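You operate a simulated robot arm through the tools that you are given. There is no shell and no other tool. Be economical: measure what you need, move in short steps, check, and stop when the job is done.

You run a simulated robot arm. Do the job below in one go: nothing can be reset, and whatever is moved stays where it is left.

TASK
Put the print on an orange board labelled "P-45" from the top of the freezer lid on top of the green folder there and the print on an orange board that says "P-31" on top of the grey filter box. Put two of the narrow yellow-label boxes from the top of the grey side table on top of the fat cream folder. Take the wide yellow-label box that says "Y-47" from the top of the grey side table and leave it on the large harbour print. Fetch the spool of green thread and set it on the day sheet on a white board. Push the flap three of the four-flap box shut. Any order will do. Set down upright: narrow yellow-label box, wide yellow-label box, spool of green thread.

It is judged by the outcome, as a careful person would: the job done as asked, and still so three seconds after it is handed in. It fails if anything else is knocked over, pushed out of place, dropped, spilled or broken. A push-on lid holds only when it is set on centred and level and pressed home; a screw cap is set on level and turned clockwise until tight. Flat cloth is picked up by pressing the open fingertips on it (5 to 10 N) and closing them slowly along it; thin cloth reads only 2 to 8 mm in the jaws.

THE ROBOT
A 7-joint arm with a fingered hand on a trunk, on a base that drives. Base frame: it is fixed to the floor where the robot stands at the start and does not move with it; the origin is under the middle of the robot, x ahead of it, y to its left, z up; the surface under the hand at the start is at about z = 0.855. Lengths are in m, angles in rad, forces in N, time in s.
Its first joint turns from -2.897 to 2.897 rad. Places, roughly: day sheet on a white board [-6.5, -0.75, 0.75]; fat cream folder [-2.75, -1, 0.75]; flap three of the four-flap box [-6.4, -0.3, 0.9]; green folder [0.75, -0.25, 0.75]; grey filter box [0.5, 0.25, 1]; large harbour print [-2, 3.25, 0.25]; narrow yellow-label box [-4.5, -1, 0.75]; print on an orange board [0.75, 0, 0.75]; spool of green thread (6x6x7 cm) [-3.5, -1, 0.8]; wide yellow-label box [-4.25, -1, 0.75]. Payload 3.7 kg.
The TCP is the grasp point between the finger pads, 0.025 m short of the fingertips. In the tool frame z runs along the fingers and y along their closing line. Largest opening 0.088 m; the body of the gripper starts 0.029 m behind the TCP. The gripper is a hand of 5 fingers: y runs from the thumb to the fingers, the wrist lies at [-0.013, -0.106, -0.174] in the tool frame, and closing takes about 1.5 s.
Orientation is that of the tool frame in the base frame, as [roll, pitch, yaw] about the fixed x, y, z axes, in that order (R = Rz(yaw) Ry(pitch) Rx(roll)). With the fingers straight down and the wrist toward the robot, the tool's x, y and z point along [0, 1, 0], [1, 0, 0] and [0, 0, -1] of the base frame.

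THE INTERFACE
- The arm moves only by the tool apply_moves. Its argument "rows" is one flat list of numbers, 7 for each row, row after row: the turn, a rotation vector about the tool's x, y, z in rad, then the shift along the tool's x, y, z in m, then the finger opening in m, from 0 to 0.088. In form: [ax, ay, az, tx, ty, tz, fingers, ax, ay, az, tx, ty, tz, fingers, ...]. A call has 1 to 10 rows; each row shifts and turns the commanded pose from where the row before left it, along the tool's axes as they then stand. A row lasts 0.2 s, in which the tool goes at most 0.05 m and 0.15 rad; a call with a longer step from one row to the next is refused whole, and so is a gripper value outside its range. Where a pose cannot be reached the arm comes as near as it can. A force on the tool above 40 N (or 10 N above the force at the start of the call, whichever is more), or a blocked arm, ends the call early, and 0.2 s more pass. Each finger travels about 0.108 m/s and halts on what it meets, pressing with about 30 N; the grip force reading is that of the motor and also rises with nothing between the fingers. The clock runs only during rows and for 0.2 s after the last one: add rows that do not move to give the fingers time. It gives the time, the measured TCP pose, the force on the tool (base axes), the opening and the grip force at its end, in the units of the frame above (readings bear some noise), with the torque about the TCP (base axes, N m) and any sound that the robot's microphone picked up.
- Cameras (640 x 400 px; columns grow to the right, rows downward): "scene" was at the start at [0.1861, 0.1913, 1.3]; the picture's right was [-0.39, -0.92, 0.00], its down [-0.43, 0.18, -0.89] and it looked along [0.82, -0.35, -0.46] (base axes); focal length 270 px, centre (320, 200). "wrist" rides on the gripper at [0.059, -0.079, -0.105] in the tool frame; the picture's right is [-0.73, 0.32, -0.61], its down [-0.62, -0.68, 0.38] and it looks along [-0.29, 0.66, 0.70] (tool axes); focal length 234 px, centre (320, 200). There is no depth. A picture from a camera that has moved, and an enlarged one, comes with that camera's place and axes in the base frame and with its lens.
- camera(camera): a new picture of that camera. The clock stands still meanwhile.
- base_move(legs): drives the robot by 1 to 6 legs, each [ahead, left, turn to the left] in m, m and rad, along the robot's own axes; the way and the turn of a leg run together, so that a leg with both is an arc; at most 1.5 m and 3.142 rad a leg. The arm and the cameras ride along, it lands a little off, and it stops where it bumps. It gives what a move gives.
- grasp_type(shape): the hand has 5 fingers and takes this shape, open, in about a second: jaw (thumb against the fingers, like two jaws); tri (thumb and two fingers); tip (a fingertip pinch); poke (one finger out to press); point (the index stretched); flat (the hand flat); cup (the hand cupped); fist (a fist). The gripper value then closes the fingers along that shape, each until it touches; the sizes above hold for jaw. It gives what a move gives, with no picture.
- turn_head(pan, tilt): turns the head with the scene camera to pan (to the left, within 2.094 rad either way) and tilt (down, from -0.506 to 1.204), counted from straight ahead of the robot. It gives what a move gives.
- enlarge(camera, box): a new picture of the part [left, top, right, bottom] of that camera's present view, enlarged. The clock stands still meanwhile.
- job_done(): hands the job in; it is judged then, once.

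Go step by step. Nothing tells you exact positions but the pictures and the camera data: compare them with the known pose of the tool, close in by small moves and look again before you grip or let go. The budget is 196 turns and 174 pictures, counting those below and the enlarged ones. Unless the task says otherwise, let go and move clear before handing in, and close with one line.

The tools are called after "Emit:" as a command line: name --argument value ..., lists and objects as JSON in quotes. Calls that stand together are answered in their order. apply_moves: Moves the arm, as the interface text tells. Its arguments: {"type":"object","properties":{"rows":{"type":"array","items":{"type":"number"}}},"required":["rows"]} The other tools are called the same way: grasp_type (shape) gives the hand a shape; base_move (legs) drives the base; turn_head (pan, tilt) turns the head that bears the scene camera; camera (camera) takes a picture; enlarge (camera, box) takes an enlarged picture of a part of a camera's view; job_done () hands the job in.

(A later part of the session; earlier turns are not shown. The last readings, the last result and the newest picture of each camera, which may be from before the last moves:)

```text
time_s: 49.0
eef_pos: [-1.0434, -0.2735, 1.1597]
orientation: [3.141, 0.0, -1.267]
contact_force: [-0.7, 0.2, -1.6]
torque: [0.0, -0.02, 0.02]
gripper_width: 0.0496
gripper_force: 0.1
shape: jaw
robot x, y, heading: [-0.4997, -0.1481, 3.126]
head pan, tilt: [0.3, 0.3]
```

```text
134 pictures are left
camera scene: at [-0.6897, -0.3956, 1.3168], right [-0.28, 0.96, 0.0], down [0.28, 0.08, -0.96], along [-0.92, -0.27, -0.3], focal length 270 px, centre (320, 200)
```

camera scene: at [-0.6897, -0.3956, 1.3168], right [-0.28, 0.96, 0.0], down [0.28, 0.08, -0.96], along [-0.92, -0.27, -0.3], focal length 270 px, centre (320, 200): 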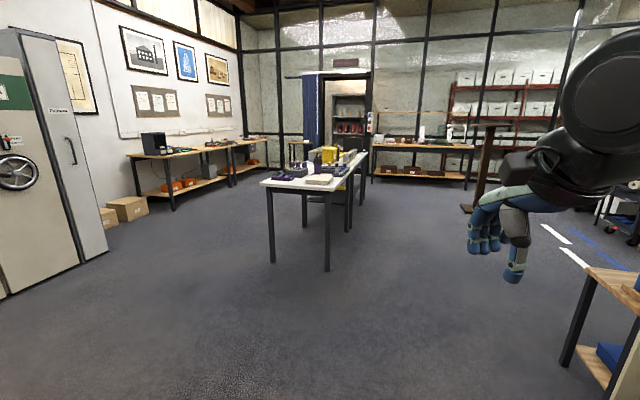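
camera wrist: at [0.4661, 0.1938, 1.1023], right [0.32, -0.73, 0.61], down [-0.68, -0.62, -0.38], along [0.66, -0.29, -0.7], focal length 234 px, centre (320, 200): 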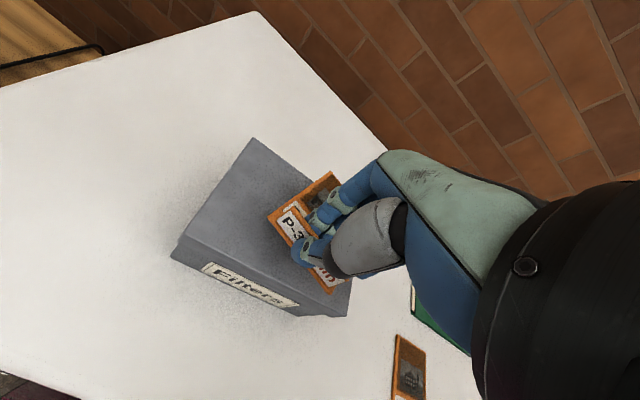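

Emit:
enlarge --camera "scene" --box '[240, 130, 400, 230]'

Emit:
enlarge --camera "scene" --box '[380, 80, 640, 240]'

```text
4.00 times, centred on (320, 180) of scene
camera zoom: at [-0.6897, -0.3956, 1.3168], right [-0.28, 0.96, 0.0], down [0.28, 0.08, -0.96], along [-0.92, -0.27, -0.3], focal length 1081 px, centre (320, 280)
```

zoom: 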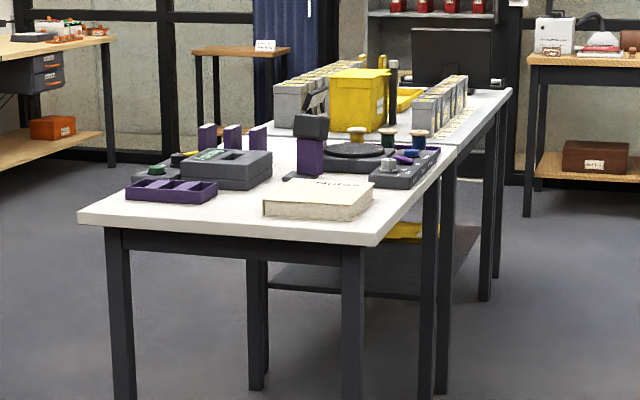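

```text
2.46 times, centred on (510, 160) of scene
camera zoom: at [-0.6897, -0.3956, 1.3168], right [-0.28, 0.96, 0.0], down [0.28, 0.08, -0.96], along [-0.92, -0.27, -0.3], focal length 665 px, centre (-148, 298)
```

zoom: 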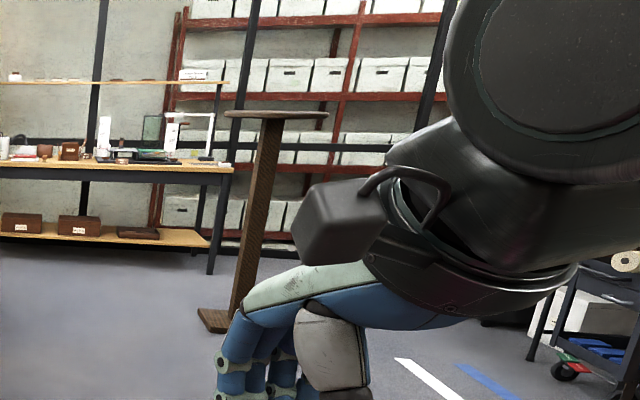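

The table to the left front holds the cream folder at its near end, spools, and yellow-label boxes further along. I drive along its right-hand side.

Emit:
base_move --legs '[[1.3, 0.15, 0], [1.4, 0, 0.0]]'

Emit:
turn_head --pan 0.9 --tilt 0.45

Emit:
camera --camera "scene"

```text
time_s: 61.9
eef_pos: [-3.7078, -0.3319, 1.1606]
orientation: [3.141, 0.0, -1.294]
contact_force: [0.8, 0.0, -1.0]
torque: [0.03, -0.01, 0.05]
gripper_width: 0.05
gripper_force: 0.0
shape: jaw
robot x, y, heading: [-3.155, -0.219, 3.099]
head pan, tilt: [0.3, 0.3]
```

```text
time_s: 62.9
eef_pos: [-3.7081, -0.3311, 1.1615]
orientation: [-3.14, 0.002, -1.296]
contact_force: [-1.1, 0.3, -1.1]
torque: [0.02, 0.02, 0.03]
gripper_width: 0.0495
gripper_force: 0.1
shape: jaw
robot x, y, heading: [-3.1604, -0.2213, 3.099]
head pan, tilt: [0.901, 0.45]
```

```text
131 pictures are left
camera scene: at [-3.3287, -0.5085, 1.3029], right [-0.76, 0.66, 0.0], down [0.29, 0.33, -0.9], along [-0.59, -0.68, -0.44], focal length 270 px, centre (320, 200)
```

scene: 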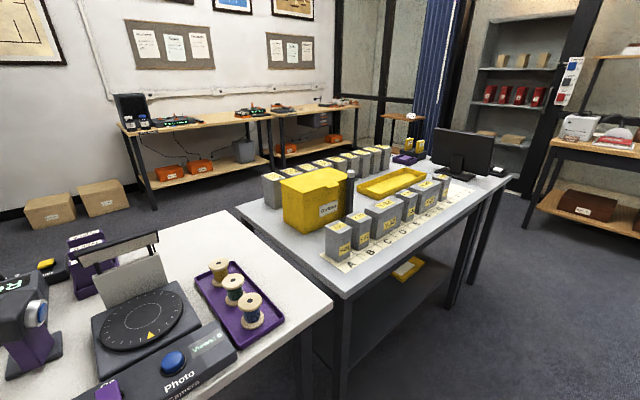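

Emit:
enlarge --camera "scene" --box '[190, 250, 270, 340]'

Emit:
enlarge --camera "scene" --box '[315, 160, 475, 280]'

```text
4.44 times, centred on (230, 295) of scene
camera zoom: at [-3.3287, -0.5085, 1.3029], right [-0.76, 0.66, 0.0], down [0.29, 0.33, -0.9], along [-0.59, -0.68, -0.44], focal length 1201 px, centre (720, -222)
```

zoom: 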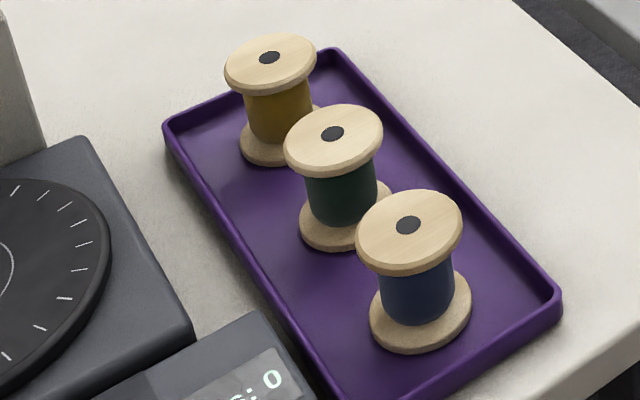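

```text
3.33 times, centred on (395, 220) of scene
camera zoom: at [-3.3287, -0.5085, 1.3029], right [-0.76, 0.66, 0.0], down [0.29, 0.33, -0.9], along [-0.59, -0.68, -0.44], focal length 901 px, centre (70, 133)
```

zoom: 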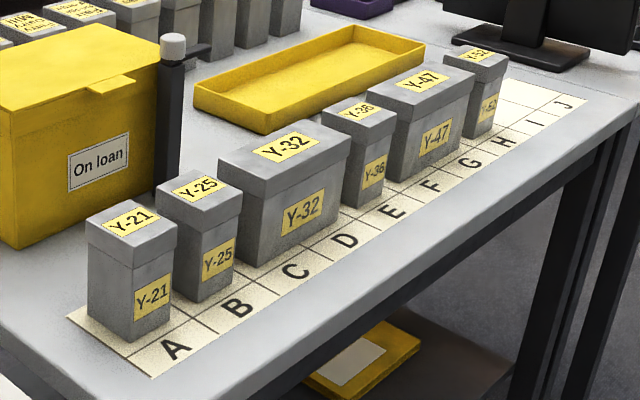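

Green is the middle spool, near (-3.50, -1.04). I drive to face the table there.

Emit:
base_move --legs '[[0.34, -0.12, 0], [0, 0, 1.613], [0.15, 0, 0]]'

Emit:
turn_head --pan 0.0 --tilt 0.7

Emit:
camera --camera "scene"

Emit:
camera --camera "wrist"

```text
time_s: 70.2
eef_pos: [-3.3432, -0.7715, 1.1612]
orientation: [3.141, -0.001, 0.347]
contact_force: [0.4, -0.3, -0.4]
torque: [0.0, -0.01, -0.01]
gripper_width: 0.0495
gripper_force: 0.1
shape: jaw
robot x, y, heading: [-3.4963, -0.2344, -1.54]
head pan, tilt: [0.901, 0.45]
```

```text
time_s: 71.4
eef_pos: [-3.3436, -0.7719, 1.1608]
orientation: [3.141, 0.001, 0.347]
contact_force: [0.6, 0.4, 0.1]
torque: [0.02, 0.01, 0.0]
gripper_width: 0.0494
gripper_force: 0.0
shape: jaw
robot x, y, heading: [-3.4946, -0.2303, -1.54]
head pan, tilt: [0.0, 0.7]
```

```text
128 pictures are left
camera scene: at [-3.2612, -0.4107, 1.2807], right [-1.0, -0.03, 0.0], down [-0.02, 0.64, -0.77], along [0.02, -0.76, -0.64], focal length 270 px, centre (320, 200)
```

scene: 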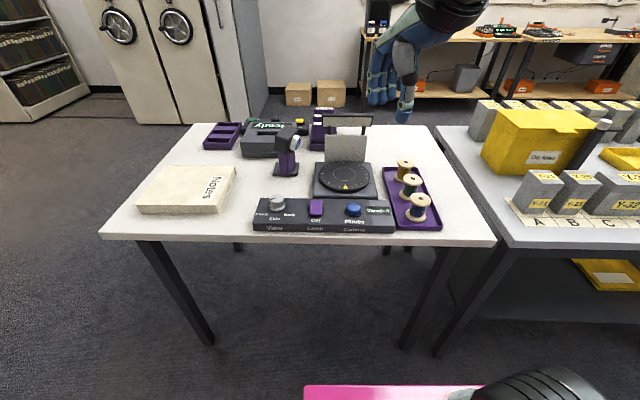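

```text
127 pictures are left
camera wrist: at [-3.3166, -0.6782, 1.2652], right [-0.57, -0.55, 0.61], down [-0.82, 0.43, -0.38], along [-0.05, -0.72, -0.7], focal length 234 px, centre (320, 200)
```

wrist: 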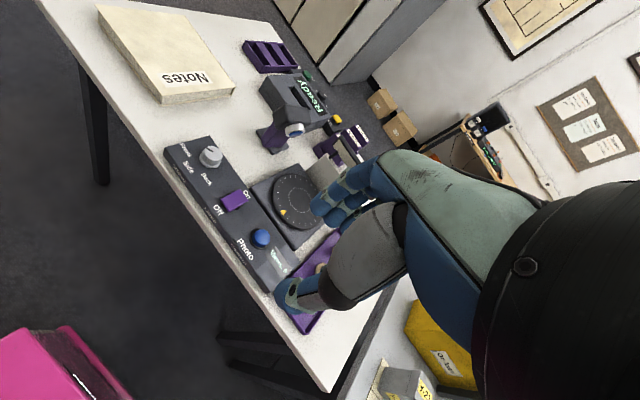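

Emit:
enlarge --camera "scene" --box '[370, 140, 450, 240]'

Emit:
enlarge --camera "scene" --box '[480, 150, 640, 250]'

```text
4.00 times, centred on (410, 190) of scene
camera zoom: at [-3.2612, -0.4107, 1.2807], right [-1.0, -0.03, 0.0], down [-0.02, 0.64, -0.77], along [0.02, -0.76, -0.64], focal length 1081 px, centre (-40, 240)
```

zoom: 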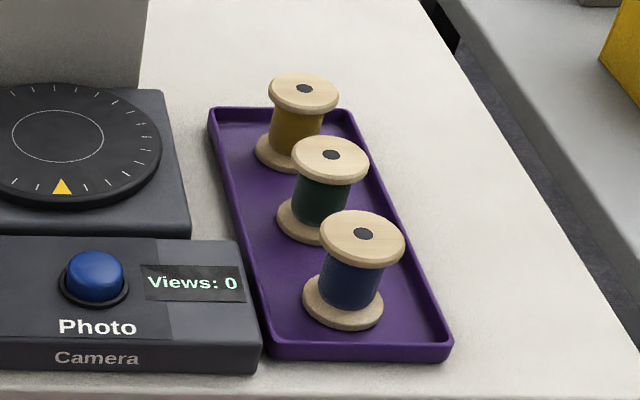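

```text
4.00 times, centred on (560, 200) of scene
camera zoom: at [-3.2612, -0.4107, 1.2807], right [-1.0, -0.03, 0.0], down [-0.02, 0.64, -0.77], along [0.02, -0.76, -0.64], focal length 1081 px, centre (-640, 200)
```

zoom: 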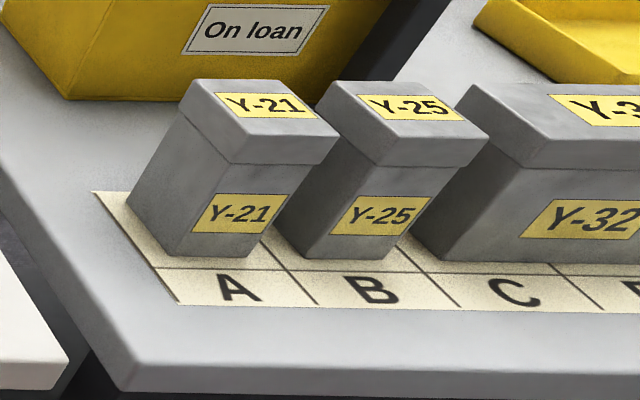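

Triangulated: the green spool's top centre is about (-3.503, -1.040, 0.833). I turn the hand so the jaws close along base x, to fit between the neighbours.

Emit:
apply_moves --rows '[0, 0, -0.136, 0, 0, 0, 0.085, 0, 0, -0.136, 0, 0, 0, 0.085, 0, 0, -0.136, 0, 0, 0, 0.085, 0, 0, -0.136, 0, 0, 0, 0.085, 0, 0, -0.136, 0, 0, 0, 0.085, 0, 0, -0.136, 0, 0, 0, 0.085, 0, 0, -0.136, 0, 0, 0, 0.085, 0, 0, -0.136, 0, 0, 0, 0.085, 0, 0, -0.136, 0, 0, 0, 0.085, 0, 0, 0, 0, 0, 0, 0.085]'

Emit:
apply_moves --rows '[0, 0, 0, -0.038, -0.023, 0.02, 0.085, 0, 0, 0, -0.038, -0.023, 0.02, 0.085, 0, 0, 0, -0.038, -0.023, 0.02, 0.085, 0, 0, 0, -0.038, -0.023, 0.02, 0.085, 0, 0, 0, -0.038, -0.023, 0.02, 0.085, 0, 0, 0, -0.038, -0.023, 0.02, 0.085, 0, 0, 0, -0.038, -0.023, 0.02, 0.085, 0, 0, 0, 0, 0, 0.03, 0.085, 0, 0, 0, 0, 0, 0.03, 0.085, 0, 0, 0, 0, 0, 0, 0.085]'

Emit:
camera --camera "wrist"

Emit:
camera --camera "scene"

```text
time_s: 73.6
eef_pos: [-3.3436, -0.7719, 1.161]
orientation: [-3.14, 0.001, 1.572]
contact_force: [-1.1, 0.4, -0.3]
torque: [-0.03, 0.0, -0.02]
gripper_width: 0.0852
gripper_force: 0.1
shape: jaw
robot x, y, heading: [-3.4944, -0.2346, -1.542]
head pan, tilt: [0.0, 0.7]
```

```text
time_s: 75.8
eef_pos: [-3.505, -1.0358, 0.9594]
orientation: [-3.141, 0.001, 1.571]
contact_force: [0.3, -0.4, 0.0]
torque: [-0.01, 0.0, 0.01]
gripper_width: 0.0851
gripper_force: 0.1
shape: jaw
robot x, y, heading: [-3.4942, -0.2337, -1.544]
head pan, tilt: [0.0, 0.7]
```

```text
124 pictures are left
camera wrist: at [-3.585, -0.9792, 1.0645], right [0.32, -0.73, 0.61], down [-0.68, -0.62, -0.38], along [0.66, -0.29, -0.7], focal length 234 px, centre (320, 200)
```

wrist: 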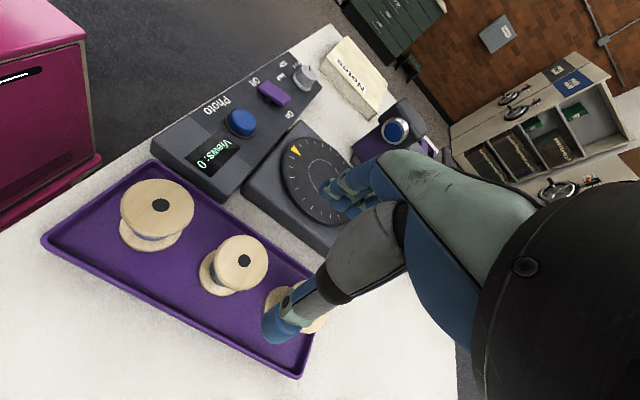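

```text
123 pictures are left
camera scene: at [-3.2613, -0.4108, 1.2807], right [-1.0, -0.03, 0.0], down [-0.02, 0.64, -0.76], along [0.02, -0.76, -0.64], focal length 270 px, centre (320, 200)
```

scene: 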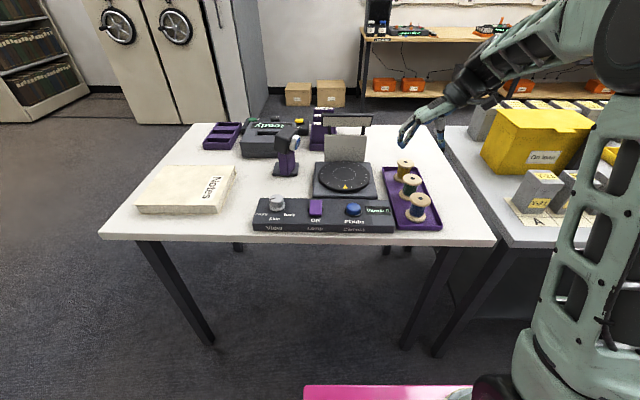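

Emit:
apply_moves --rows '[0, 0, 0, 0.001, 0.005, 0.03, 0.086, 0, 0, 0, 0, 0, 0.03, 0.086, 0, 0, 0, 0, 0, 0.016, 0.086, 0, 0, 0, 0, 0, 0, 0.086]'

Emit:
camera --camera "wrist"

Emit:
enlarge --camera "scene" --box '[360, 120, 460, 220]'

```text
time_s: 76.8
eef_pos: [-3.4992, -1.0364, 0.8856]
orientation: [3.141, 0.0, 1.573]
contact_force: [0.0, 0.6, -0.2]
torque: [-0.02, 0.02, -0.04]
gripper_width: 0.0858
gripper_force: 0.0
shape: jaw
robot x, y, heading: [-3.4949, -0.2392, -1.54]
head pan, tilt: [0.0, 0.7]
```

```text
122 pictures are left
camera wrist: at [-3.5785, -0.9782, 0.9897], right [0.32, -0.73, 0.61], down [-0.68, -0.62, -0.38], along [0.66, -0.29, -0.7], focal length 234 px, centre (320, 200)
```

wrist: 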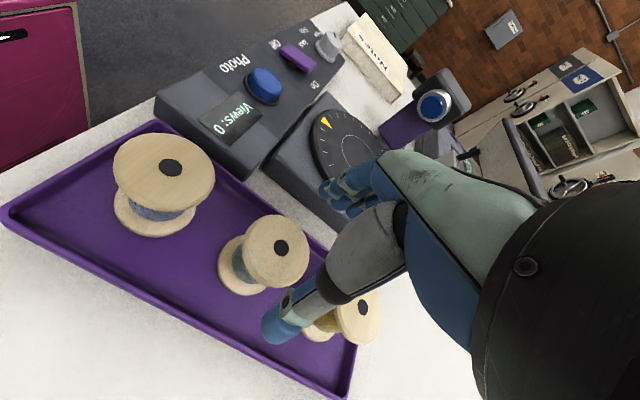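

```text
4.00 times, centred on (410, 170) of scene
camera zoom: at [-3.2613, -0.4108, 1.2807], right [-1.0, -0.03, 0.0], down [-0.02, 0.64, -0.76], along [0.02, -0.76, -0.64], focal length 1081 px, centre (-40, 320)
```

zoom: 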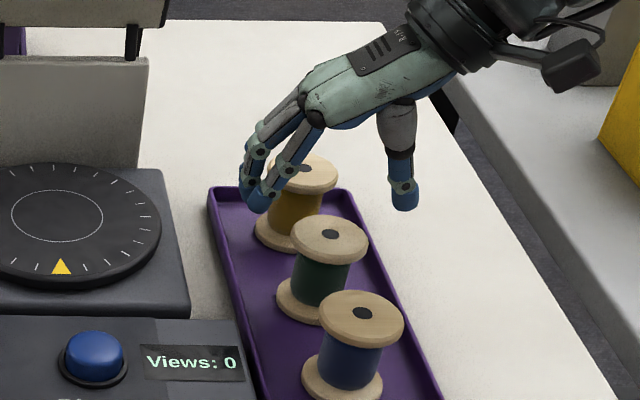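

Emit:
apply_moves --rows '[0, 0, 0, 0.003, 0.001, 0.02, 0.087, 0, 0, 0, 0, 0, 0.02, 0.087, 0, 0, 0, 0, 0, 0, 0.087]'

Emit:
camera --camera "wrist"

Emit:
enlarge --camera "scene" --box '[360, 120, 460, 220]'

```text
time_s: 77.6
eef_pos: [-3.4967, -1.035, 0.8467]
orientation: [3.14, 0.0, 1.57]
contact_force: [0.1, 0.4, -0.8]
torque: [-0.01, 0.01, 0.01]
gripper_width: 0.0868
gripper_force: 0.0
shape: jaw
robot x, y, heading: [-3.4904, -0.2335, -1.543]
head pan, tilt: [0.0, 0.7]
```

```text
120 pictures are left
camera wrist: at [-3.5767, -0.9766, 0.9499], right [0.32, -0.73, 0.61], down [-0.68, -0.62, -0.38], along [0.66, -0.29, -0.7], focal length 234 px, centre (320, 200)
```

wrist: 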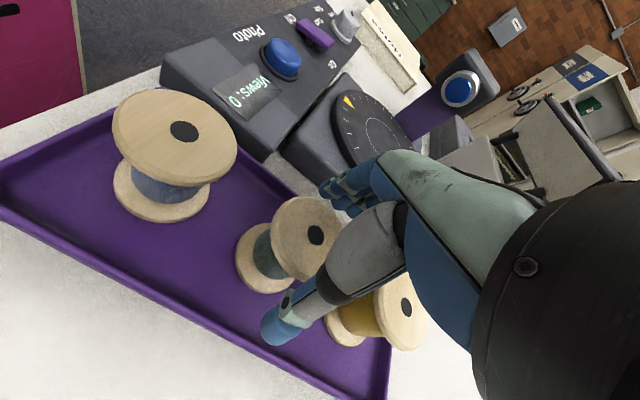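

```text
4.00 times, centred on (410, 170) of scene
camera zoom: at [-3.2613, -0.4108, 1.2807], right [-1.0, -0.03, 0.0], down [-0.02, 0.64, -0.76], along [0.02, -0.76, -0.64], focal length 1081 px, centre (-40, 320)
```

zoom: 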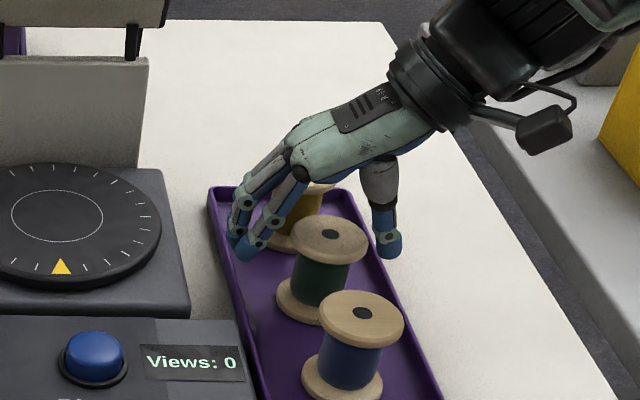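

Emit:
apply_moves --rows '[0, 0, 0, 0.002, 0.002, 0.015, 0.088, 0, 0, 0, 0, 0.001, 0.012, 0.088, 0, 0, 0, 0, 0, 0.007, 0.088, 0, 0, 0, 0, 0, 0, 0.088]'

Emit:
camera --camera "wrist"

Emit:
enlarge --camera "scene" --box '[360, 120, 460, 220]'

```text
time_s: 78.4
eef_pos: [-3.4947, -1.0345, 0.8201]
orientation: [3.139, 0.012, 1.569]
contact_force: [-3.8, 2.6, 24.7]
torque: [-0.07, -1.13, 0.09]
gripper_width: 0.0863
gripper_force: 0.2
shape: jaw
robot x, y, heading: [-3.4915, -0.2364, -1.541]
head pan, tilt: [0.0, 0.7]
stopped in row 3: the force on the tool passed its limit at 47 N (the readings are from after the stop); the commanded pose is now the measured one
```

```text
118 pictures are left
camera wrist: at [-3.5753, -0.9749, 0.9233], right [0.32, -0.72, 0.62], down [-0.68, -0.63, -0.38], along [0.66, -0.3, -0.69], focal length 234 px, centre (320, 200)
```

wrist: 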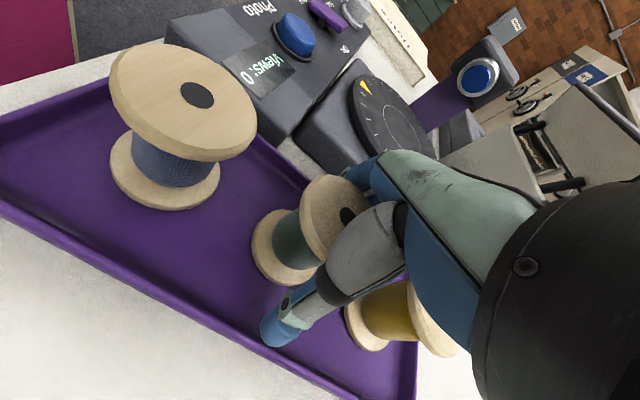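

```text
4.00 times, centred on (410, 170) of scene
camera zoom: at [-3.2616, -0.4099, 1.2808], right [-1.0, -0.03, 0.0], down [-0.02, 0.64, -0.77], along [0.02, -0.77, -0.64], focal length 1081 px, centre (-40, 320)
```

zoom: 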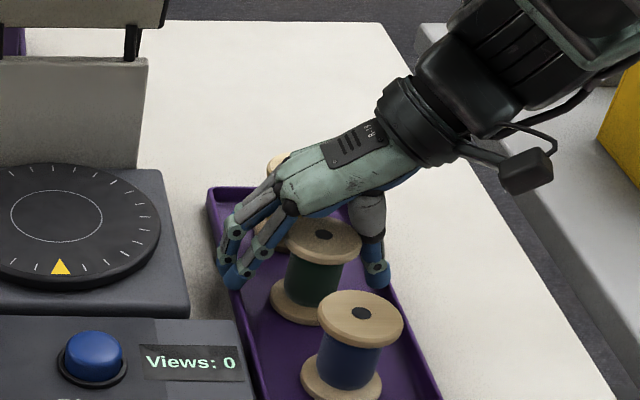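

Emit:
apply_moves --rows '[0, 0, 0, 0, 0, -0.01, 0.088, 0, 0, 0, 0, 0, -0.02, 0.088, 0, 0, 0, 0, 0, 0, 0.088]'

Emit:
camera --camera "wrist"

Emit:
enlarge --camera "scene" --box '[360, 120, 460, 220]'

```text
time_s: 79.2
eef_pos: [-3.4956, -1.0338, 0.8479]
orientation: [3.141, 0.006, 1.57]
contact_force: [-0.2, 0.2, 0.4]
torque: [0.0, 0.0, 0.0]
gripper_width: 0.0882
gripper_force: 0.0
shape: jaw
robot x, y, heading: [-3.4937, -0.2349, -1.545]
head pan, tilt: [0.0, 0.7]
```

```text
116 pictures are left
camera wrist: at [-3.5759, -0.975, 0.9513], right [0.32, -0.72, 0.61], down [-0.68, -0.63, -0.38], along [0.66, -0.29, -0.69], focal length 234 px, centre (320, 200)
```

wrist: 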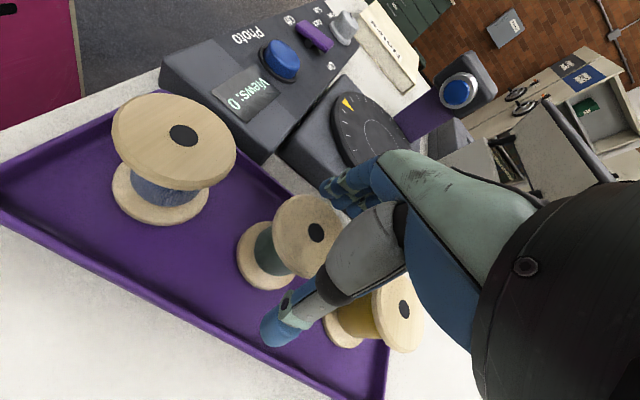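

```text
4.00 times, centred on (410, 170) of scene
camera zoom: at [-3.2613, -0.4108, 1.2807], right [-1.0, -0.03, 0.0], down [-0.02, 0.64, -0.76], along [0.02, -0.76, -0.64], focal length 1081 px, centre (-40, 320)
```

zoom: 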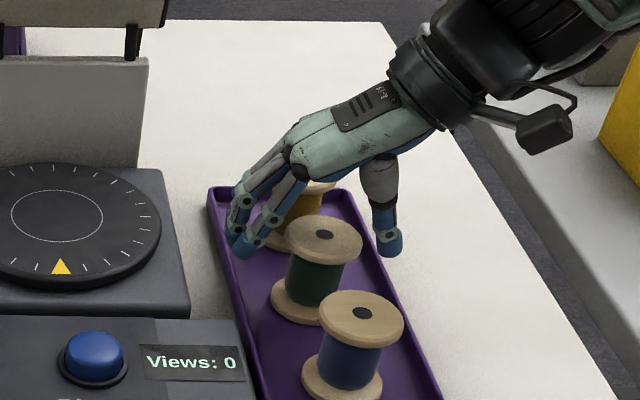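

The spool's top is really at z≈0.845, so the palm touched it; the spool stands fine near (-3.4965, -1.027). I shift, descend to 0.823 and close.

Emit:
apply_moves --rows '[0, 0, 0, 0.004, 0.0, 0.0, 0.088, 0, 0, 0, 0.003, 0, 0.015, 0.088, 0, 0, 0, 0, 0, 0.009, 0.088, 0, 0, 0, 0, 0, 0, 0.06, 0, 0, 0, 0, 0, 0, 0.04, 0, 0, 0, 0, 0, 0, 0.02, 0, 0, 0, 0, 0, 0, 0.0, 0, 0, 0, 0, 0, 0, 0.0, 0, 0, 0, 0, 0, 0, 0.0, 0, 0, 0, 0, 0, 0, 0.0]'

Emit:
camera --camera "wrist"

Emit:
enlarge --camera "scene" --box '[360, 120, 460, 220]'

```text
time_s: 81.4
eef_pos: [-3.4942, -1.0281, 0.8233]
orientation: [3.14, 0.008, 1.57]
contact_force: [0.0, 0.4, -0.1]
torque: [-0.02, 0.02, 0.01]
gripper_width: 0.0298
gripper_force: 30.0
shape: jaw
robot x, y, heading: [-3.4953, -0.2372, -1.54]
head pan, tilt: [0.0, 0.7]
```

```text
114 pictures are left
camera wrist: at [-3.5747, -0.9689, 0.9274], right [0.32, -0.72, 0.61], down [-0.68, -0.63, -0.38], along [0.66, -0.29, -0.69], focal length 234 px, centre (320, 200)
```

wrist: 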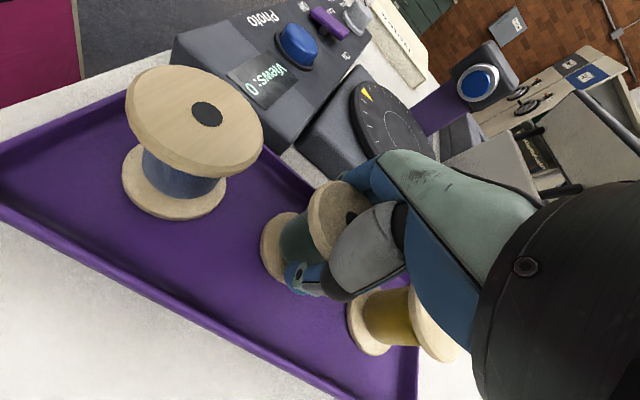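

```text
4.00 times, centred on (410, 170) of scene
camera zoom: at [-3.2614, -0.4108, 1.2807], right [-1.0, -0.03, 0.0], down [-0.02, 0.64, -0.76], along [0.02, -0.76, -0.64], focal length 1081 px, centre (-40, 320)
```

zoom: 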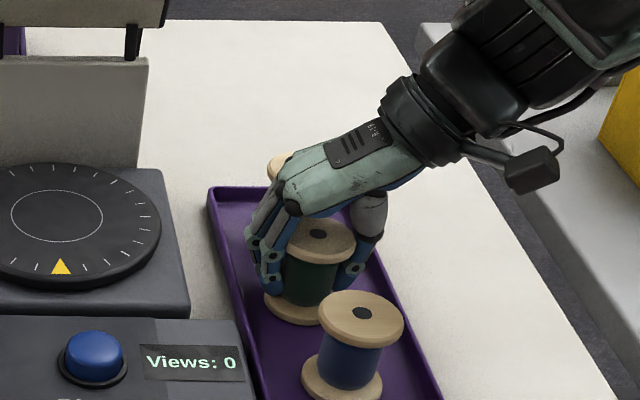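

The spool's waist is gripped. I lift it straight up.

Emit:
apply_moves --rows '[0, 0, 0, 0, 0, -0.03, 0.0, 0, 0, 0, 0, 0, -0.045, 0.0, 0, 0, 0, 0, 0, -0.045, 0.0, 0, 0, 0, 0, 0, -0.045, 0.0, 0, 0, 0, 0, 0, -0.045, 0.0, 0, 0, 0, 0, 0, -0.045, 0.0, 0, 0, 0, 0.045, 0, 0, 0.0, 0, 0, 0, 0.045, 0, 0, 0.0, 0, 0, 0, 0.045, 0, 0, 0.0, 0, 0, 0, 0.045, 0, 0, 0.0]'

Emit:
camera --camera "scene"

```text
time_s: 83.6
eef_pos: [-3.493, -0.8461, 1.0752]
orientation: [3.14, 0.005, 1.57]
contact_force: [-0.5, 0.4, -1.1]
torque: [-0.01, -0.01, 0.01]
gripper_width: 0.0294
gripper_force: 29.9
shape: jaw
robot x, y, heading: [-3.4935, -0.2319, -1.542]
head pan, tilt: [0.0, 0.7]
```

```text
112 pictures are left
camera scene: at [-3.2614, -0.4111, 1.2807], right [-1.0, -0.03, 0.0], down [-0.02, 0.64, -0.76], along [0.02, -0.76, -0.64], focal length 270 px, centre (320, 200)
```

scene: 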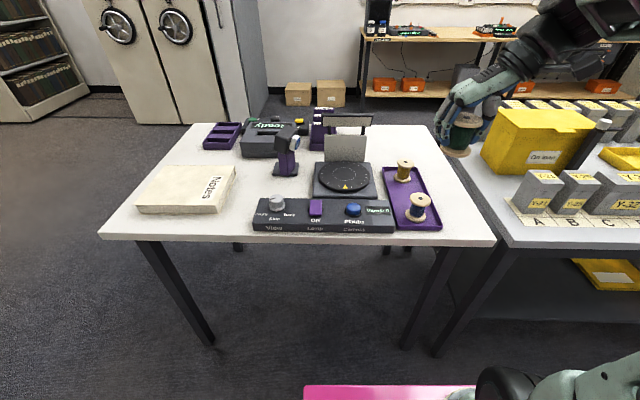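

Spool is held securely. I back off, turn to face the far wall and look.

Emit:
base_move --legs '[[-0.18, 0, 0], [0, 0, -1.6]]'

Emit:
turn_head --pan 0.0 --tilt 0.35

Emit:
camera --camera "scene"

```text
time_s: 89.0
eef_pos: [-4.1094, -0.0245, 1.0757]
orientation: [3.139, 0.008, -0.052]
contact_force: [-0.2, -0.1, -2.0]
torque: [0.01, -0.02, 0.02]
gripper_width: 0.0296
gripper_force: 30.2
shape: jaw
robot x, y, heading: [-3.4974, -0.0594, 3.117]
head pan, tilt: [0.0, 0.7]
```

```text
time_s: 89.8
eef_pos: [-4.109, -0.0242, 1.077]
orientation: [3.14, 0.006, -0.051]
contact_force: [0.3, 0.3, -0.3]
torque: [0.01, 0.02, 0.0]
gripper_width: 0.0296
gripper_force: 30.0
shape: jaw
robot x, y, heading: [-3.4949, -0.0524, 3.118]
head pan, tilt: [0.0, 0.351]
```

```text
111 pictures are left
camera scene: at [-3.6945, -0.2741, 1.312], right [0.02, 1.0, 0.0], down [0.34, -0.01, -0.94], along [-0.94, 0.02, -0.34], focal length 270 px, centre (320, 200)
```

scene: 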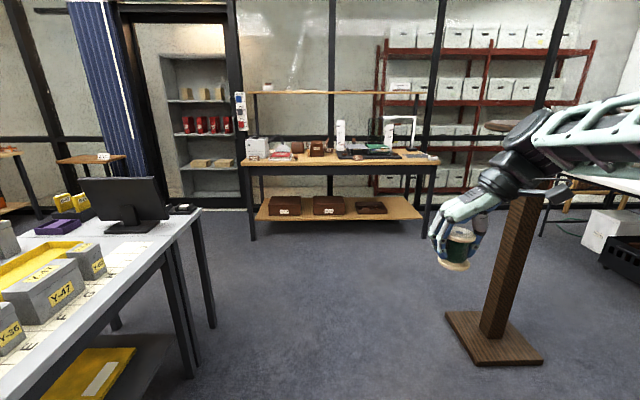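

Emit:
enlarge --camera "scene" --box '[235, 110, 435, 180]'

```text
3.20 times, centred on (335, 145) of scene
camera zoom: at [-3.6945, -0.2741, 1.312], right [0.02, 1.0, 0.0], down [0.34, -0.01, -0.94], along [-0.94, 0.02, -0.34], focal length 865 px, centre (272, 376)
```

zoom: 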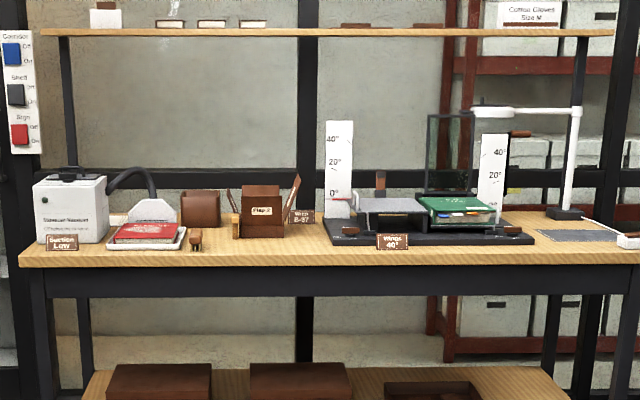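

Emit:
base_move --legs '[[1.4, 0.0, 0.02], [0.75, 0.42, 0.0]]'

Emit:
turn_head --pan 0.0 --tilt 0.6

Emit:
camera --camera "scene"

```text
time_s: 101.0
eef_pos: [-6.2813, -0.3904, 1.0765]
orientation: [3.141, 0.007, -0.048]
contact_force: [-0.4, 0.2, -0.6]
torque: [-0.01, -0.02, -0.04]
gripper_width: 0.0295
gripper_force: 30.2
shape: jaw
robot x, y, heading: [-5.6676, -0.4206, 3.119]
head pan, tilt: [0.0, 0.351]
```

```text
time_s: 101.8
eef_pos: [-6.2824, -0.3891, 1.0752]
orientation: [3.141, 0.006, -0.049]
contact_force: [-0.7, -0.3, -0.6]
torque: [0.02, 0.01, -0.03]
gripper_width: 0.0297
gripper_force: 29.9
shape: jaw
robot x, y, heading: [-5.6726, -0.4203, 3.121]
head pan, tilt: [0.0, 0.6]
```

```text
109 pictures are left
camera scene: at [-5.8604, -0.638, 1.2894], right [0.02, 1.0, 0.0], down [0.56, -0.01, -0.83], along [-0.83, 0.02, -0.56], focal length 270 px, centre (320, 200)
```

scene: 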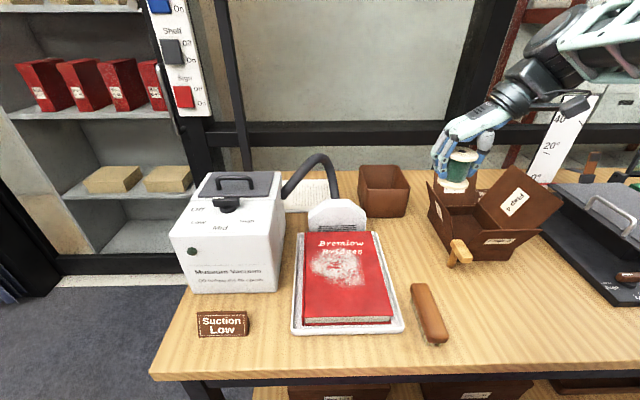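

Emit:
enlarge --camera "scene" --box '[270, 140, 430, 240]'

Emit:
enlarge --camera "scene" --box '[400, 130, 640, 280]'

```text
4.00 times, centred on (350, 190) of scene
camera zoom: at [-5.8604, -0.638, 1.2894], right [0.02, 1.0, 0.0], down [0.56, -0.01, -0.83], along [-0.83, 0.02, -0.56], focal length 1081 px, centre (200, 240)
```

zoom: 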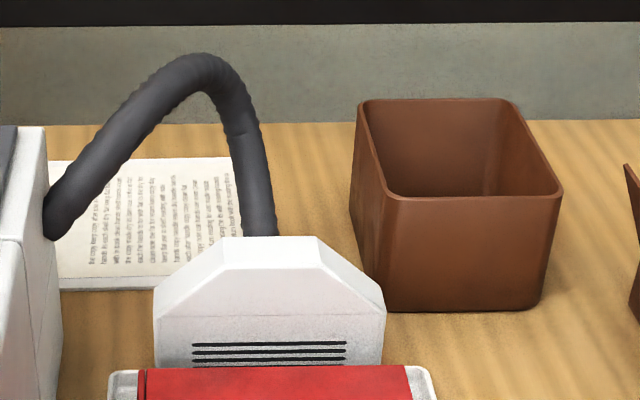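

```text
2.67 times, centred on (520, 205) of scene
camera zoom: at [-5.8604, -0.638, 1.2894], right [0.02, 1.0, 0.0], down [0.56, -0.01, -0.83], along [-0.83, 0.02, -0.56], focal length 721 px, centre (-213, 187)
```

zoom: 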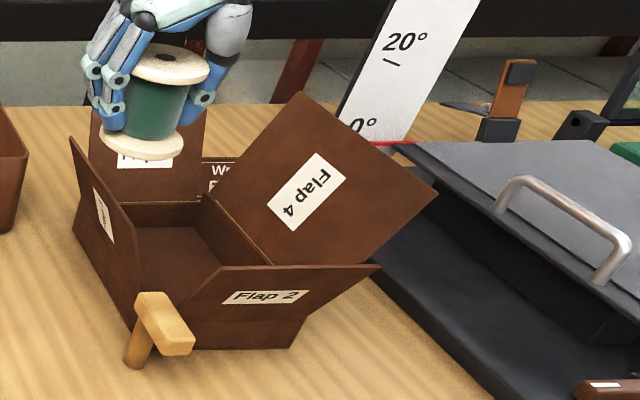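

The day sheet is the printed page behind the vacuum hose. I take a wrist view, which looks toward -y.

Emit:
camera --camera "wrist"

Emit:
turn_head --pan 0.1 --tilt 0.85

Emit:
camera --camera "scene"

```text
106 pictures are left
camera wrist: at [-6.219, -0.3134, 1.1799], right [-0.74, -0.29, 0.61], down [-0.59, 0.71, -0.38], along [-0.33, -0.64, -0.69], focal length 234 px, centre (320, 200)
```

wrist: 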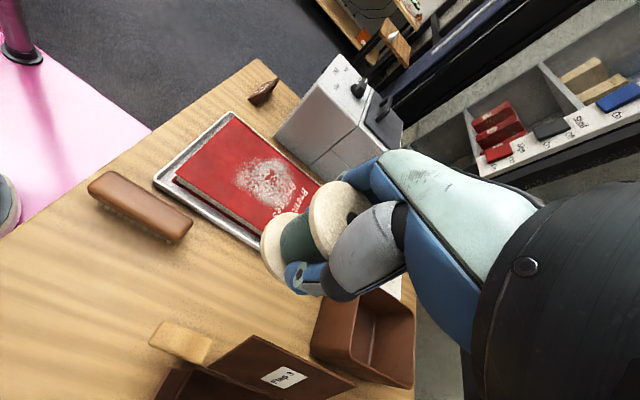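

```text
time_s: 102.6
eef_pos: [-6.2817, -0.3898, 1.0765]
orientation: [3.14, 0.007, -0.049]
contact_force: [0.5, 0.2, -0.3]
torque: [-0.03, -0.01, -0.01]
gripper_width: 0.0298
gripper_force: 29.8
shape: jaw
robot x, y, heading: [-5.6667, -0.4212, 3.122]
head pan, tilt: [0.099, 0.85]
```

```text
105 pictures are left
camera scene: at [-5.85, -0.646, 1.2685], right [-0.08, 1.0, 0.0], down [0.75, 0.06, -0.66], along [-0.66, -0.05, -0.75], focal length 270 px, centre (320, 200)
```

scene: 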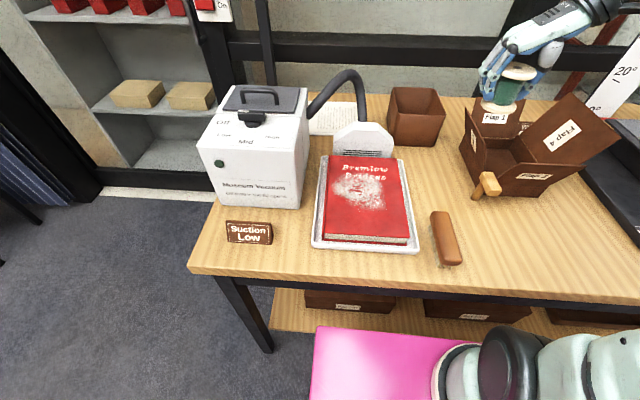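

Emit:
enlarge --camera "scene" --box '[200, 50, 460, 210]'

```text
2.46 times, centred on (330, 130) of scene
camera zoom: at [-5.85, -0.646, 1.2685], right [-0.08, 1.0, 0.0], down [0.75, 0.06, -0.66], along [-0.66, -0.05, -0.75], focal length 665 px, centre (295, 372)
```

zoom: 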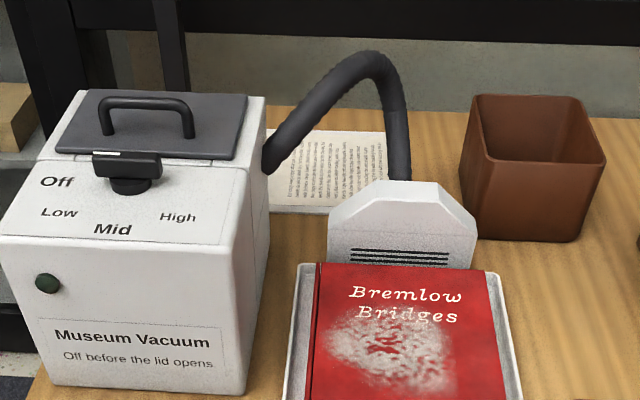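

The sheet lies behind the vacuum and hose, spanning about x -6.77..-6.57, y -0.88..-0.585. Approaching from the bench's left end would be clear of the hose; I check the floor there.

Emit:
turn_head --pan 0.9 --tilt 0.6

Emit:
camera --camera "scene"

```text
time_s: 103.7
eef_pos: [-6.2815, -0.3889, 1.0764]
orientation: [3.14, 0.008, -0.049]
contact_force: [0.5, -1.0, -0.4]
torque: [0.0, -0.01, 0.03]
gripper_width: 0.0295
gripper_force: 29.8
shape: jaw
robot x, y, heading: [-5.6703, -0.4184, 3.121]
head pan, tilt: [0.901, 0.6]
```

```text
103 pictures are left
camera scene: at [-5.8284, -0.7079, 1.2893], right [-0.77, 0.64, 0.0], down [0.36, 0.44, -0.82], along [-0.53, -0.64, -0.57], focal length 270 px, centre (320, 200)
```

scene: 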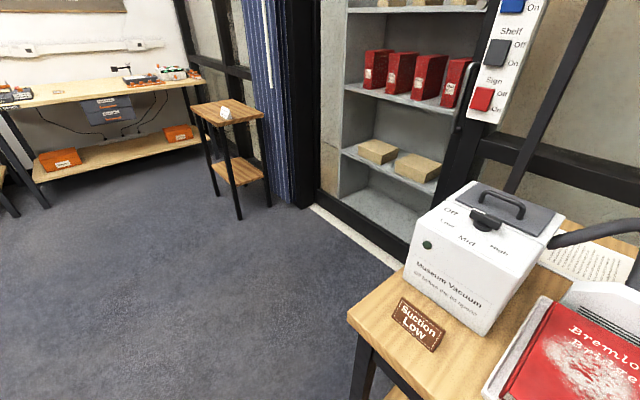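

Floor is clear there: wall at x≈-6.92, stool at about (-6.5, -2.5). I raise and retract the hand, then go round in stages.

Emit:
apply_moves --rows '[0, 0, 0, 0.0, 0, -0.04, 0.0, 0, 0, 0, 0, 0, -0.04, 0.0, 0, 0, 0, 0.03, 0, -0.03, 0.0, 0, 0, 0, 0.04, 0, 0, 0.0, 0, 0, 0, 0.04, 0, 0, 0.0, 0, 0, 0, 0.04, 0, 0, 0.0]'

Emit:
base_move --legs '[[-0.27, -0.22, 0], [0, 0, -1.55]]'

```text
time_s: 105.1
eef_pos: [-6.13, -0.3981, 1.1848]
orientation: [3.14, 0.006, -0.05]
contact_force: [-0.3, -0.4, -0.3]
torque: [0.01, 0.01, 0.04]
gripper_width: 0.0293
gripper_force: 30.7
shape: jaw
robot x, y, heading: [-5.6712, -0.4204, 3.12]
head pan, tilt: [0.901, 0.6]
```

```text
time_s: 111.1
eef_pos: [-5.3996, 0.2554, 1.1849]
orientation: [3.139, 0.008, -1.58]
contact_force: [0.2, -0.4, 0.0]
torque: [0.04, 0.02, -0.04]
gripper_width: 0.0295
gripper_force: 30.1
shape: jaw
robot x, y, heading: [-5.4041, -0.2053, 1.595]
head pan, tilt: [0.901, 0.6]
```

Emit:
base_move --legs '[[0, 0.24, -0.025], [-0.6, 0, 0]]'

Emit:
turn_head --pan -2.05 --tilt 0.7

Emit:
camera --camera "scene"

Emit:
turn_head --pan 2.05 --tilt 0.6

Emit:
camera --camera "scene"

```text
time_s: 115.8
eef_pos: [-5.6265, -0.3441, 1.1858]
orientation: [3.141, 0.007, -1.607]
contact_force: [-0.3, 0.1, -1.5]
torque: [-0.01, 0.01, -0.02]
gripper_width: 0.0293
gripper_force: 29.8
shape: jaw
robot x, y, heading: [-5.6425, -0.8102, 1.564]
head pan, tilt: [0.901, 0.6]
```

```text
time_s: 118.4
eef_pos: [-5.6273, -0.3444, 1.185]
orientation: [3.141, 0.006, -1.605]
contact_force: [0.4, 0.4, -0.5]
torque: [-0.03, -0.02, 0.02]
gripper_width: 0.0295
gripper_force: 29.8
shape: jaw
robot x, y, heading: [-5.6442, -0.8038, 1.565]
head pan, tilt: [-2.051, 0.7]
```

```text
102 pictures are left
camera scene: at [-5.7884, -0.7416, 1.2807], right [-0.47, -0.88, 0.0], down [-0.57, 0.3, -0.76], along [0.68, -0.36, -0.64], focal length 270 px, centre (320, 200)
```

scene: 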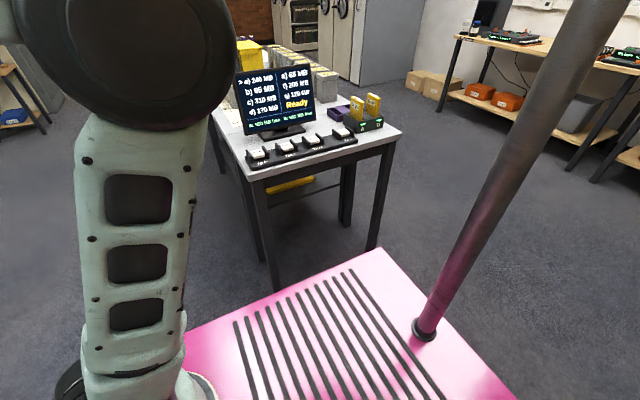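

```text
time_s: 121.7
eef_pos: [-5.6287, -0.3449, 1.1847]
orientation: [3.14, 0.008, -1.606]
contact_force: [-0.6, 0.4, -0.3]
torque: [-0.01, 0.01, -0.02]
gripper_width: 0.0295
gripper_force: 29.7
shape: jaw
robot x, y, heading: [-5.6384, -0.8052, 1.567]
head pan, tilt: [2.051, 0.6]
```

```text
101 pictures are left
camera scene: at [-5.9422, -0.7424, 1.2893], right [-0.46, 0.89, 0.0], down [0.5, 0.26, -0.83], along [-0.73, -0.38, -0.56], focal length 270 px, centre (320, 200)
```

scene: 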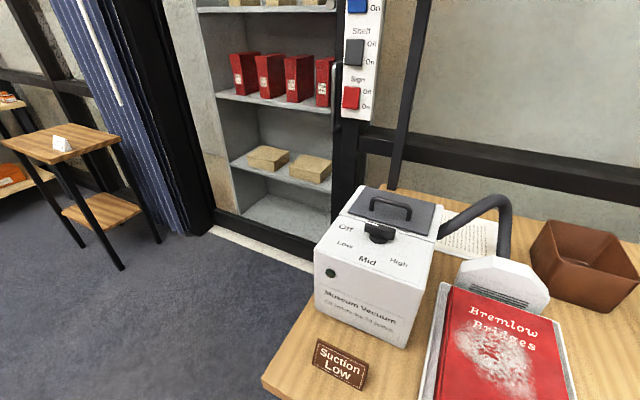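

Emit:
base_move --legs '[[-0.79, 0, 0], [0, 0.74, 0]]'

Emit:
turn_head --pan 0.0 --tilt 0.6

Emit:
camera --camera "scene"

Emit:
camera --camera "wrist"

```text
time_s: 129.6
eef_pos: [-6.3726, -1.1185, 1.1844]
orientation: [-3.142, 0.008, -1.611]
contact_force: [-0.8, 0.4, 0.0]
torque: [-0.02, -0.01, 0.01]
gripper_width: 0.0295
gripper_force: 29.8
shape: jaw
robot x, y, heading: [-6.3852, -1.5791, 1.562]
head pan, tilt: [2.051, 0.6]
```

```text
time_s: 131.5
eef_pos: [-6.3724, -1.1185, 1.1848]
orientation: [3.139, 0.006, -1.609]
contact_force: [0.6, -0.4, 0.4]
torque: [0.0, -0.02, -0.01]
gripper_width: 0.0296
gripper_force: 30.3
shape: jaw
robot x, y, heading: [-6.3873, -1.5806, 1.561]
head pan, tilt: [0.0, 0.6]
```

```text
100 pictures are left
camera scene: at [-6.6096, -1.3867, 1.2893], right [1.0, -0.01, 0.0], down [-0.01, -0.56, -0.83], along [0.01, 0.83, -0.56], focal length 270 px, centre (320, 200)
```

scene: 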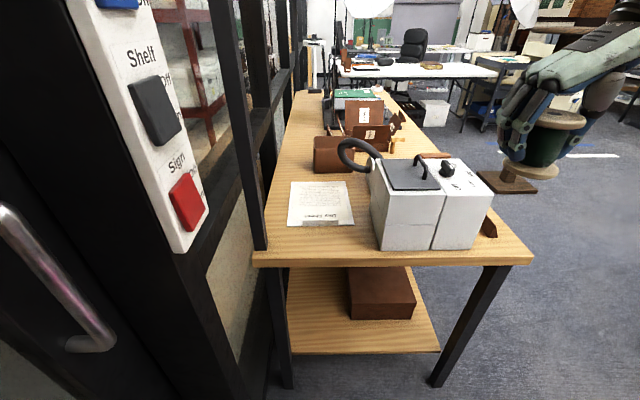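

```text
99 pictures are left
camera wrist: at [-6.297, -1.1815, 1.2885], right [-0.29, 0.73, 0.61], down [0.7, 0.6, -0.38], along [-0.65, 0.32, -0.69], focal length 234 px, centre (320, 200)
```

wrist: 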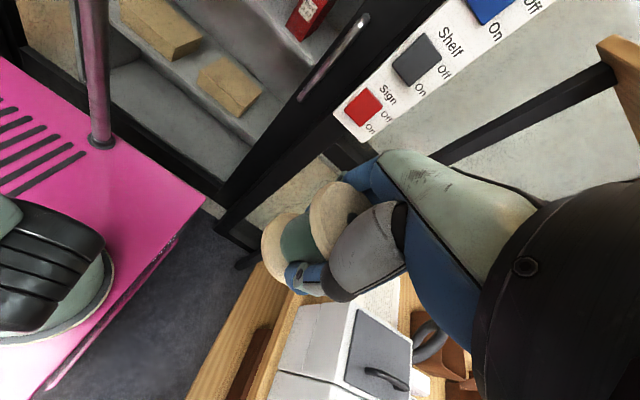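

From here I see the day sheet clearly: x -6.695..-6.51, y -0.81..-0.585, z≈0.812. I turn the hand a bit and carry the spool above its near-left area (-6.64, -0.755).

Emit:
apply_moves --rows '[0, 0, 0.14, 0, 0, 0, 0, 0, 0, 0.14, 0, 0, 0, 0, 0, 0, 0.14, 0, 0, 0, 0, 0, 0, 0.14, 0, 0, 0, 0, 0, 0, 0.14, 0, 0, 0, 0, 0, 0, 0, 0, 0, 0, 0]'

Emit:
apply_moves --rows '[0, 0, 0, -0.0088, 0.0443, 0, 0, 0, 0, 0, -0.0088, 0.0443, 0, 0, 0, 0, 0, -0.0088, 0.0443, 0, 0, 0, 0, 0, -0.0088, 0.0443, 0, 0, 0, 0, 0, -0.0088, 0.0443, 0, 0, 0, 0, 0, -0.0088, 0.0443, 0, 0, 0, 0, 0, -0.0088, 0.0443, 0, 0, 0, 0, 0, -0.0088, 0.0443, 0, 0, 0, 0, 0, -0.0088, 0.0443, 0, 0, 0, 0, 0, -0.0088, 0.0443, 0, 0]'

Emit:
camera --camera "scene"

Emit:
camera --camera "wrist"

```text
time_s: 132.9
eef_pos: [-6.3721, -1.118, 1.1837]
orientation: [3.137, 0.005, -2.312]
contact_force: [-0.1, -0.2, -1.3]
torque: [0.01, 0.0, -0.01]
gripper_width: 0.0295
gripper_force: 29.9
shape: jaw
robot x, y, heading: [-6.3873, -1.5762, 1.558]
head pan, tilt: [0.0, 0.6]
```

```text
time_s: 135.1
eef_pos: [-6.6418, -0.7564, 1.1891]
orientation: [3.134, 0.006, -2.309]
contact_force: [0.8, 0.3, 1.1]
torque: [0.02, 0.01, 0.01]
gripper_width: 0.0297
gripper_force: 30.3
shape: jaw
robot x, y, heading: [-6.3874, -1.5804, 1.559]
head pan, tilt: [0.0, 0.6]
```

```text
98 pictures are left
camera scene: at [-6.6093, -1.387, 1.2894], right [1.0, -0.01, 0.0], down [-0.01, -0.56, -0.83], along [0.01, 0.83, -0.56], focal length 270 px, centre (320, 200)
```

scene: 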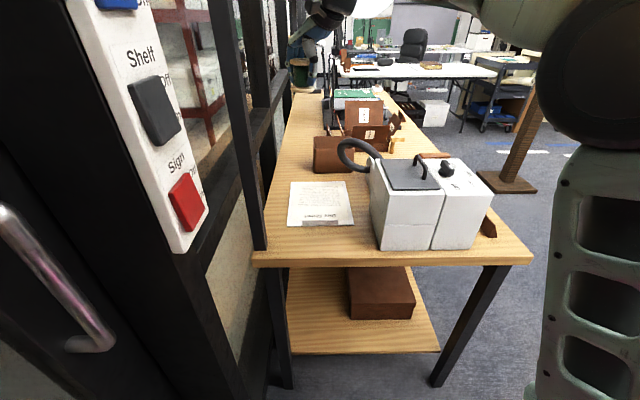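

```text
97 pictures are left
camera wrist: at [-6.6231, -0.8541, 1.2931], right [0.25, 0.75, 0.61], down [0.92, 0.01, -0.39], along [-0.29, 0.66, -0.69], focal length 234 px, centre (320, 200)
```

wrist: 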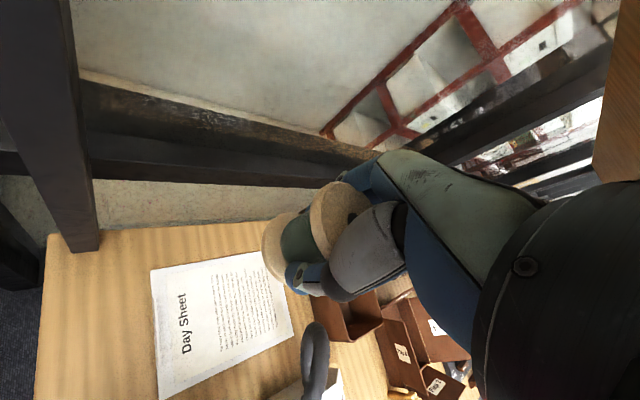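

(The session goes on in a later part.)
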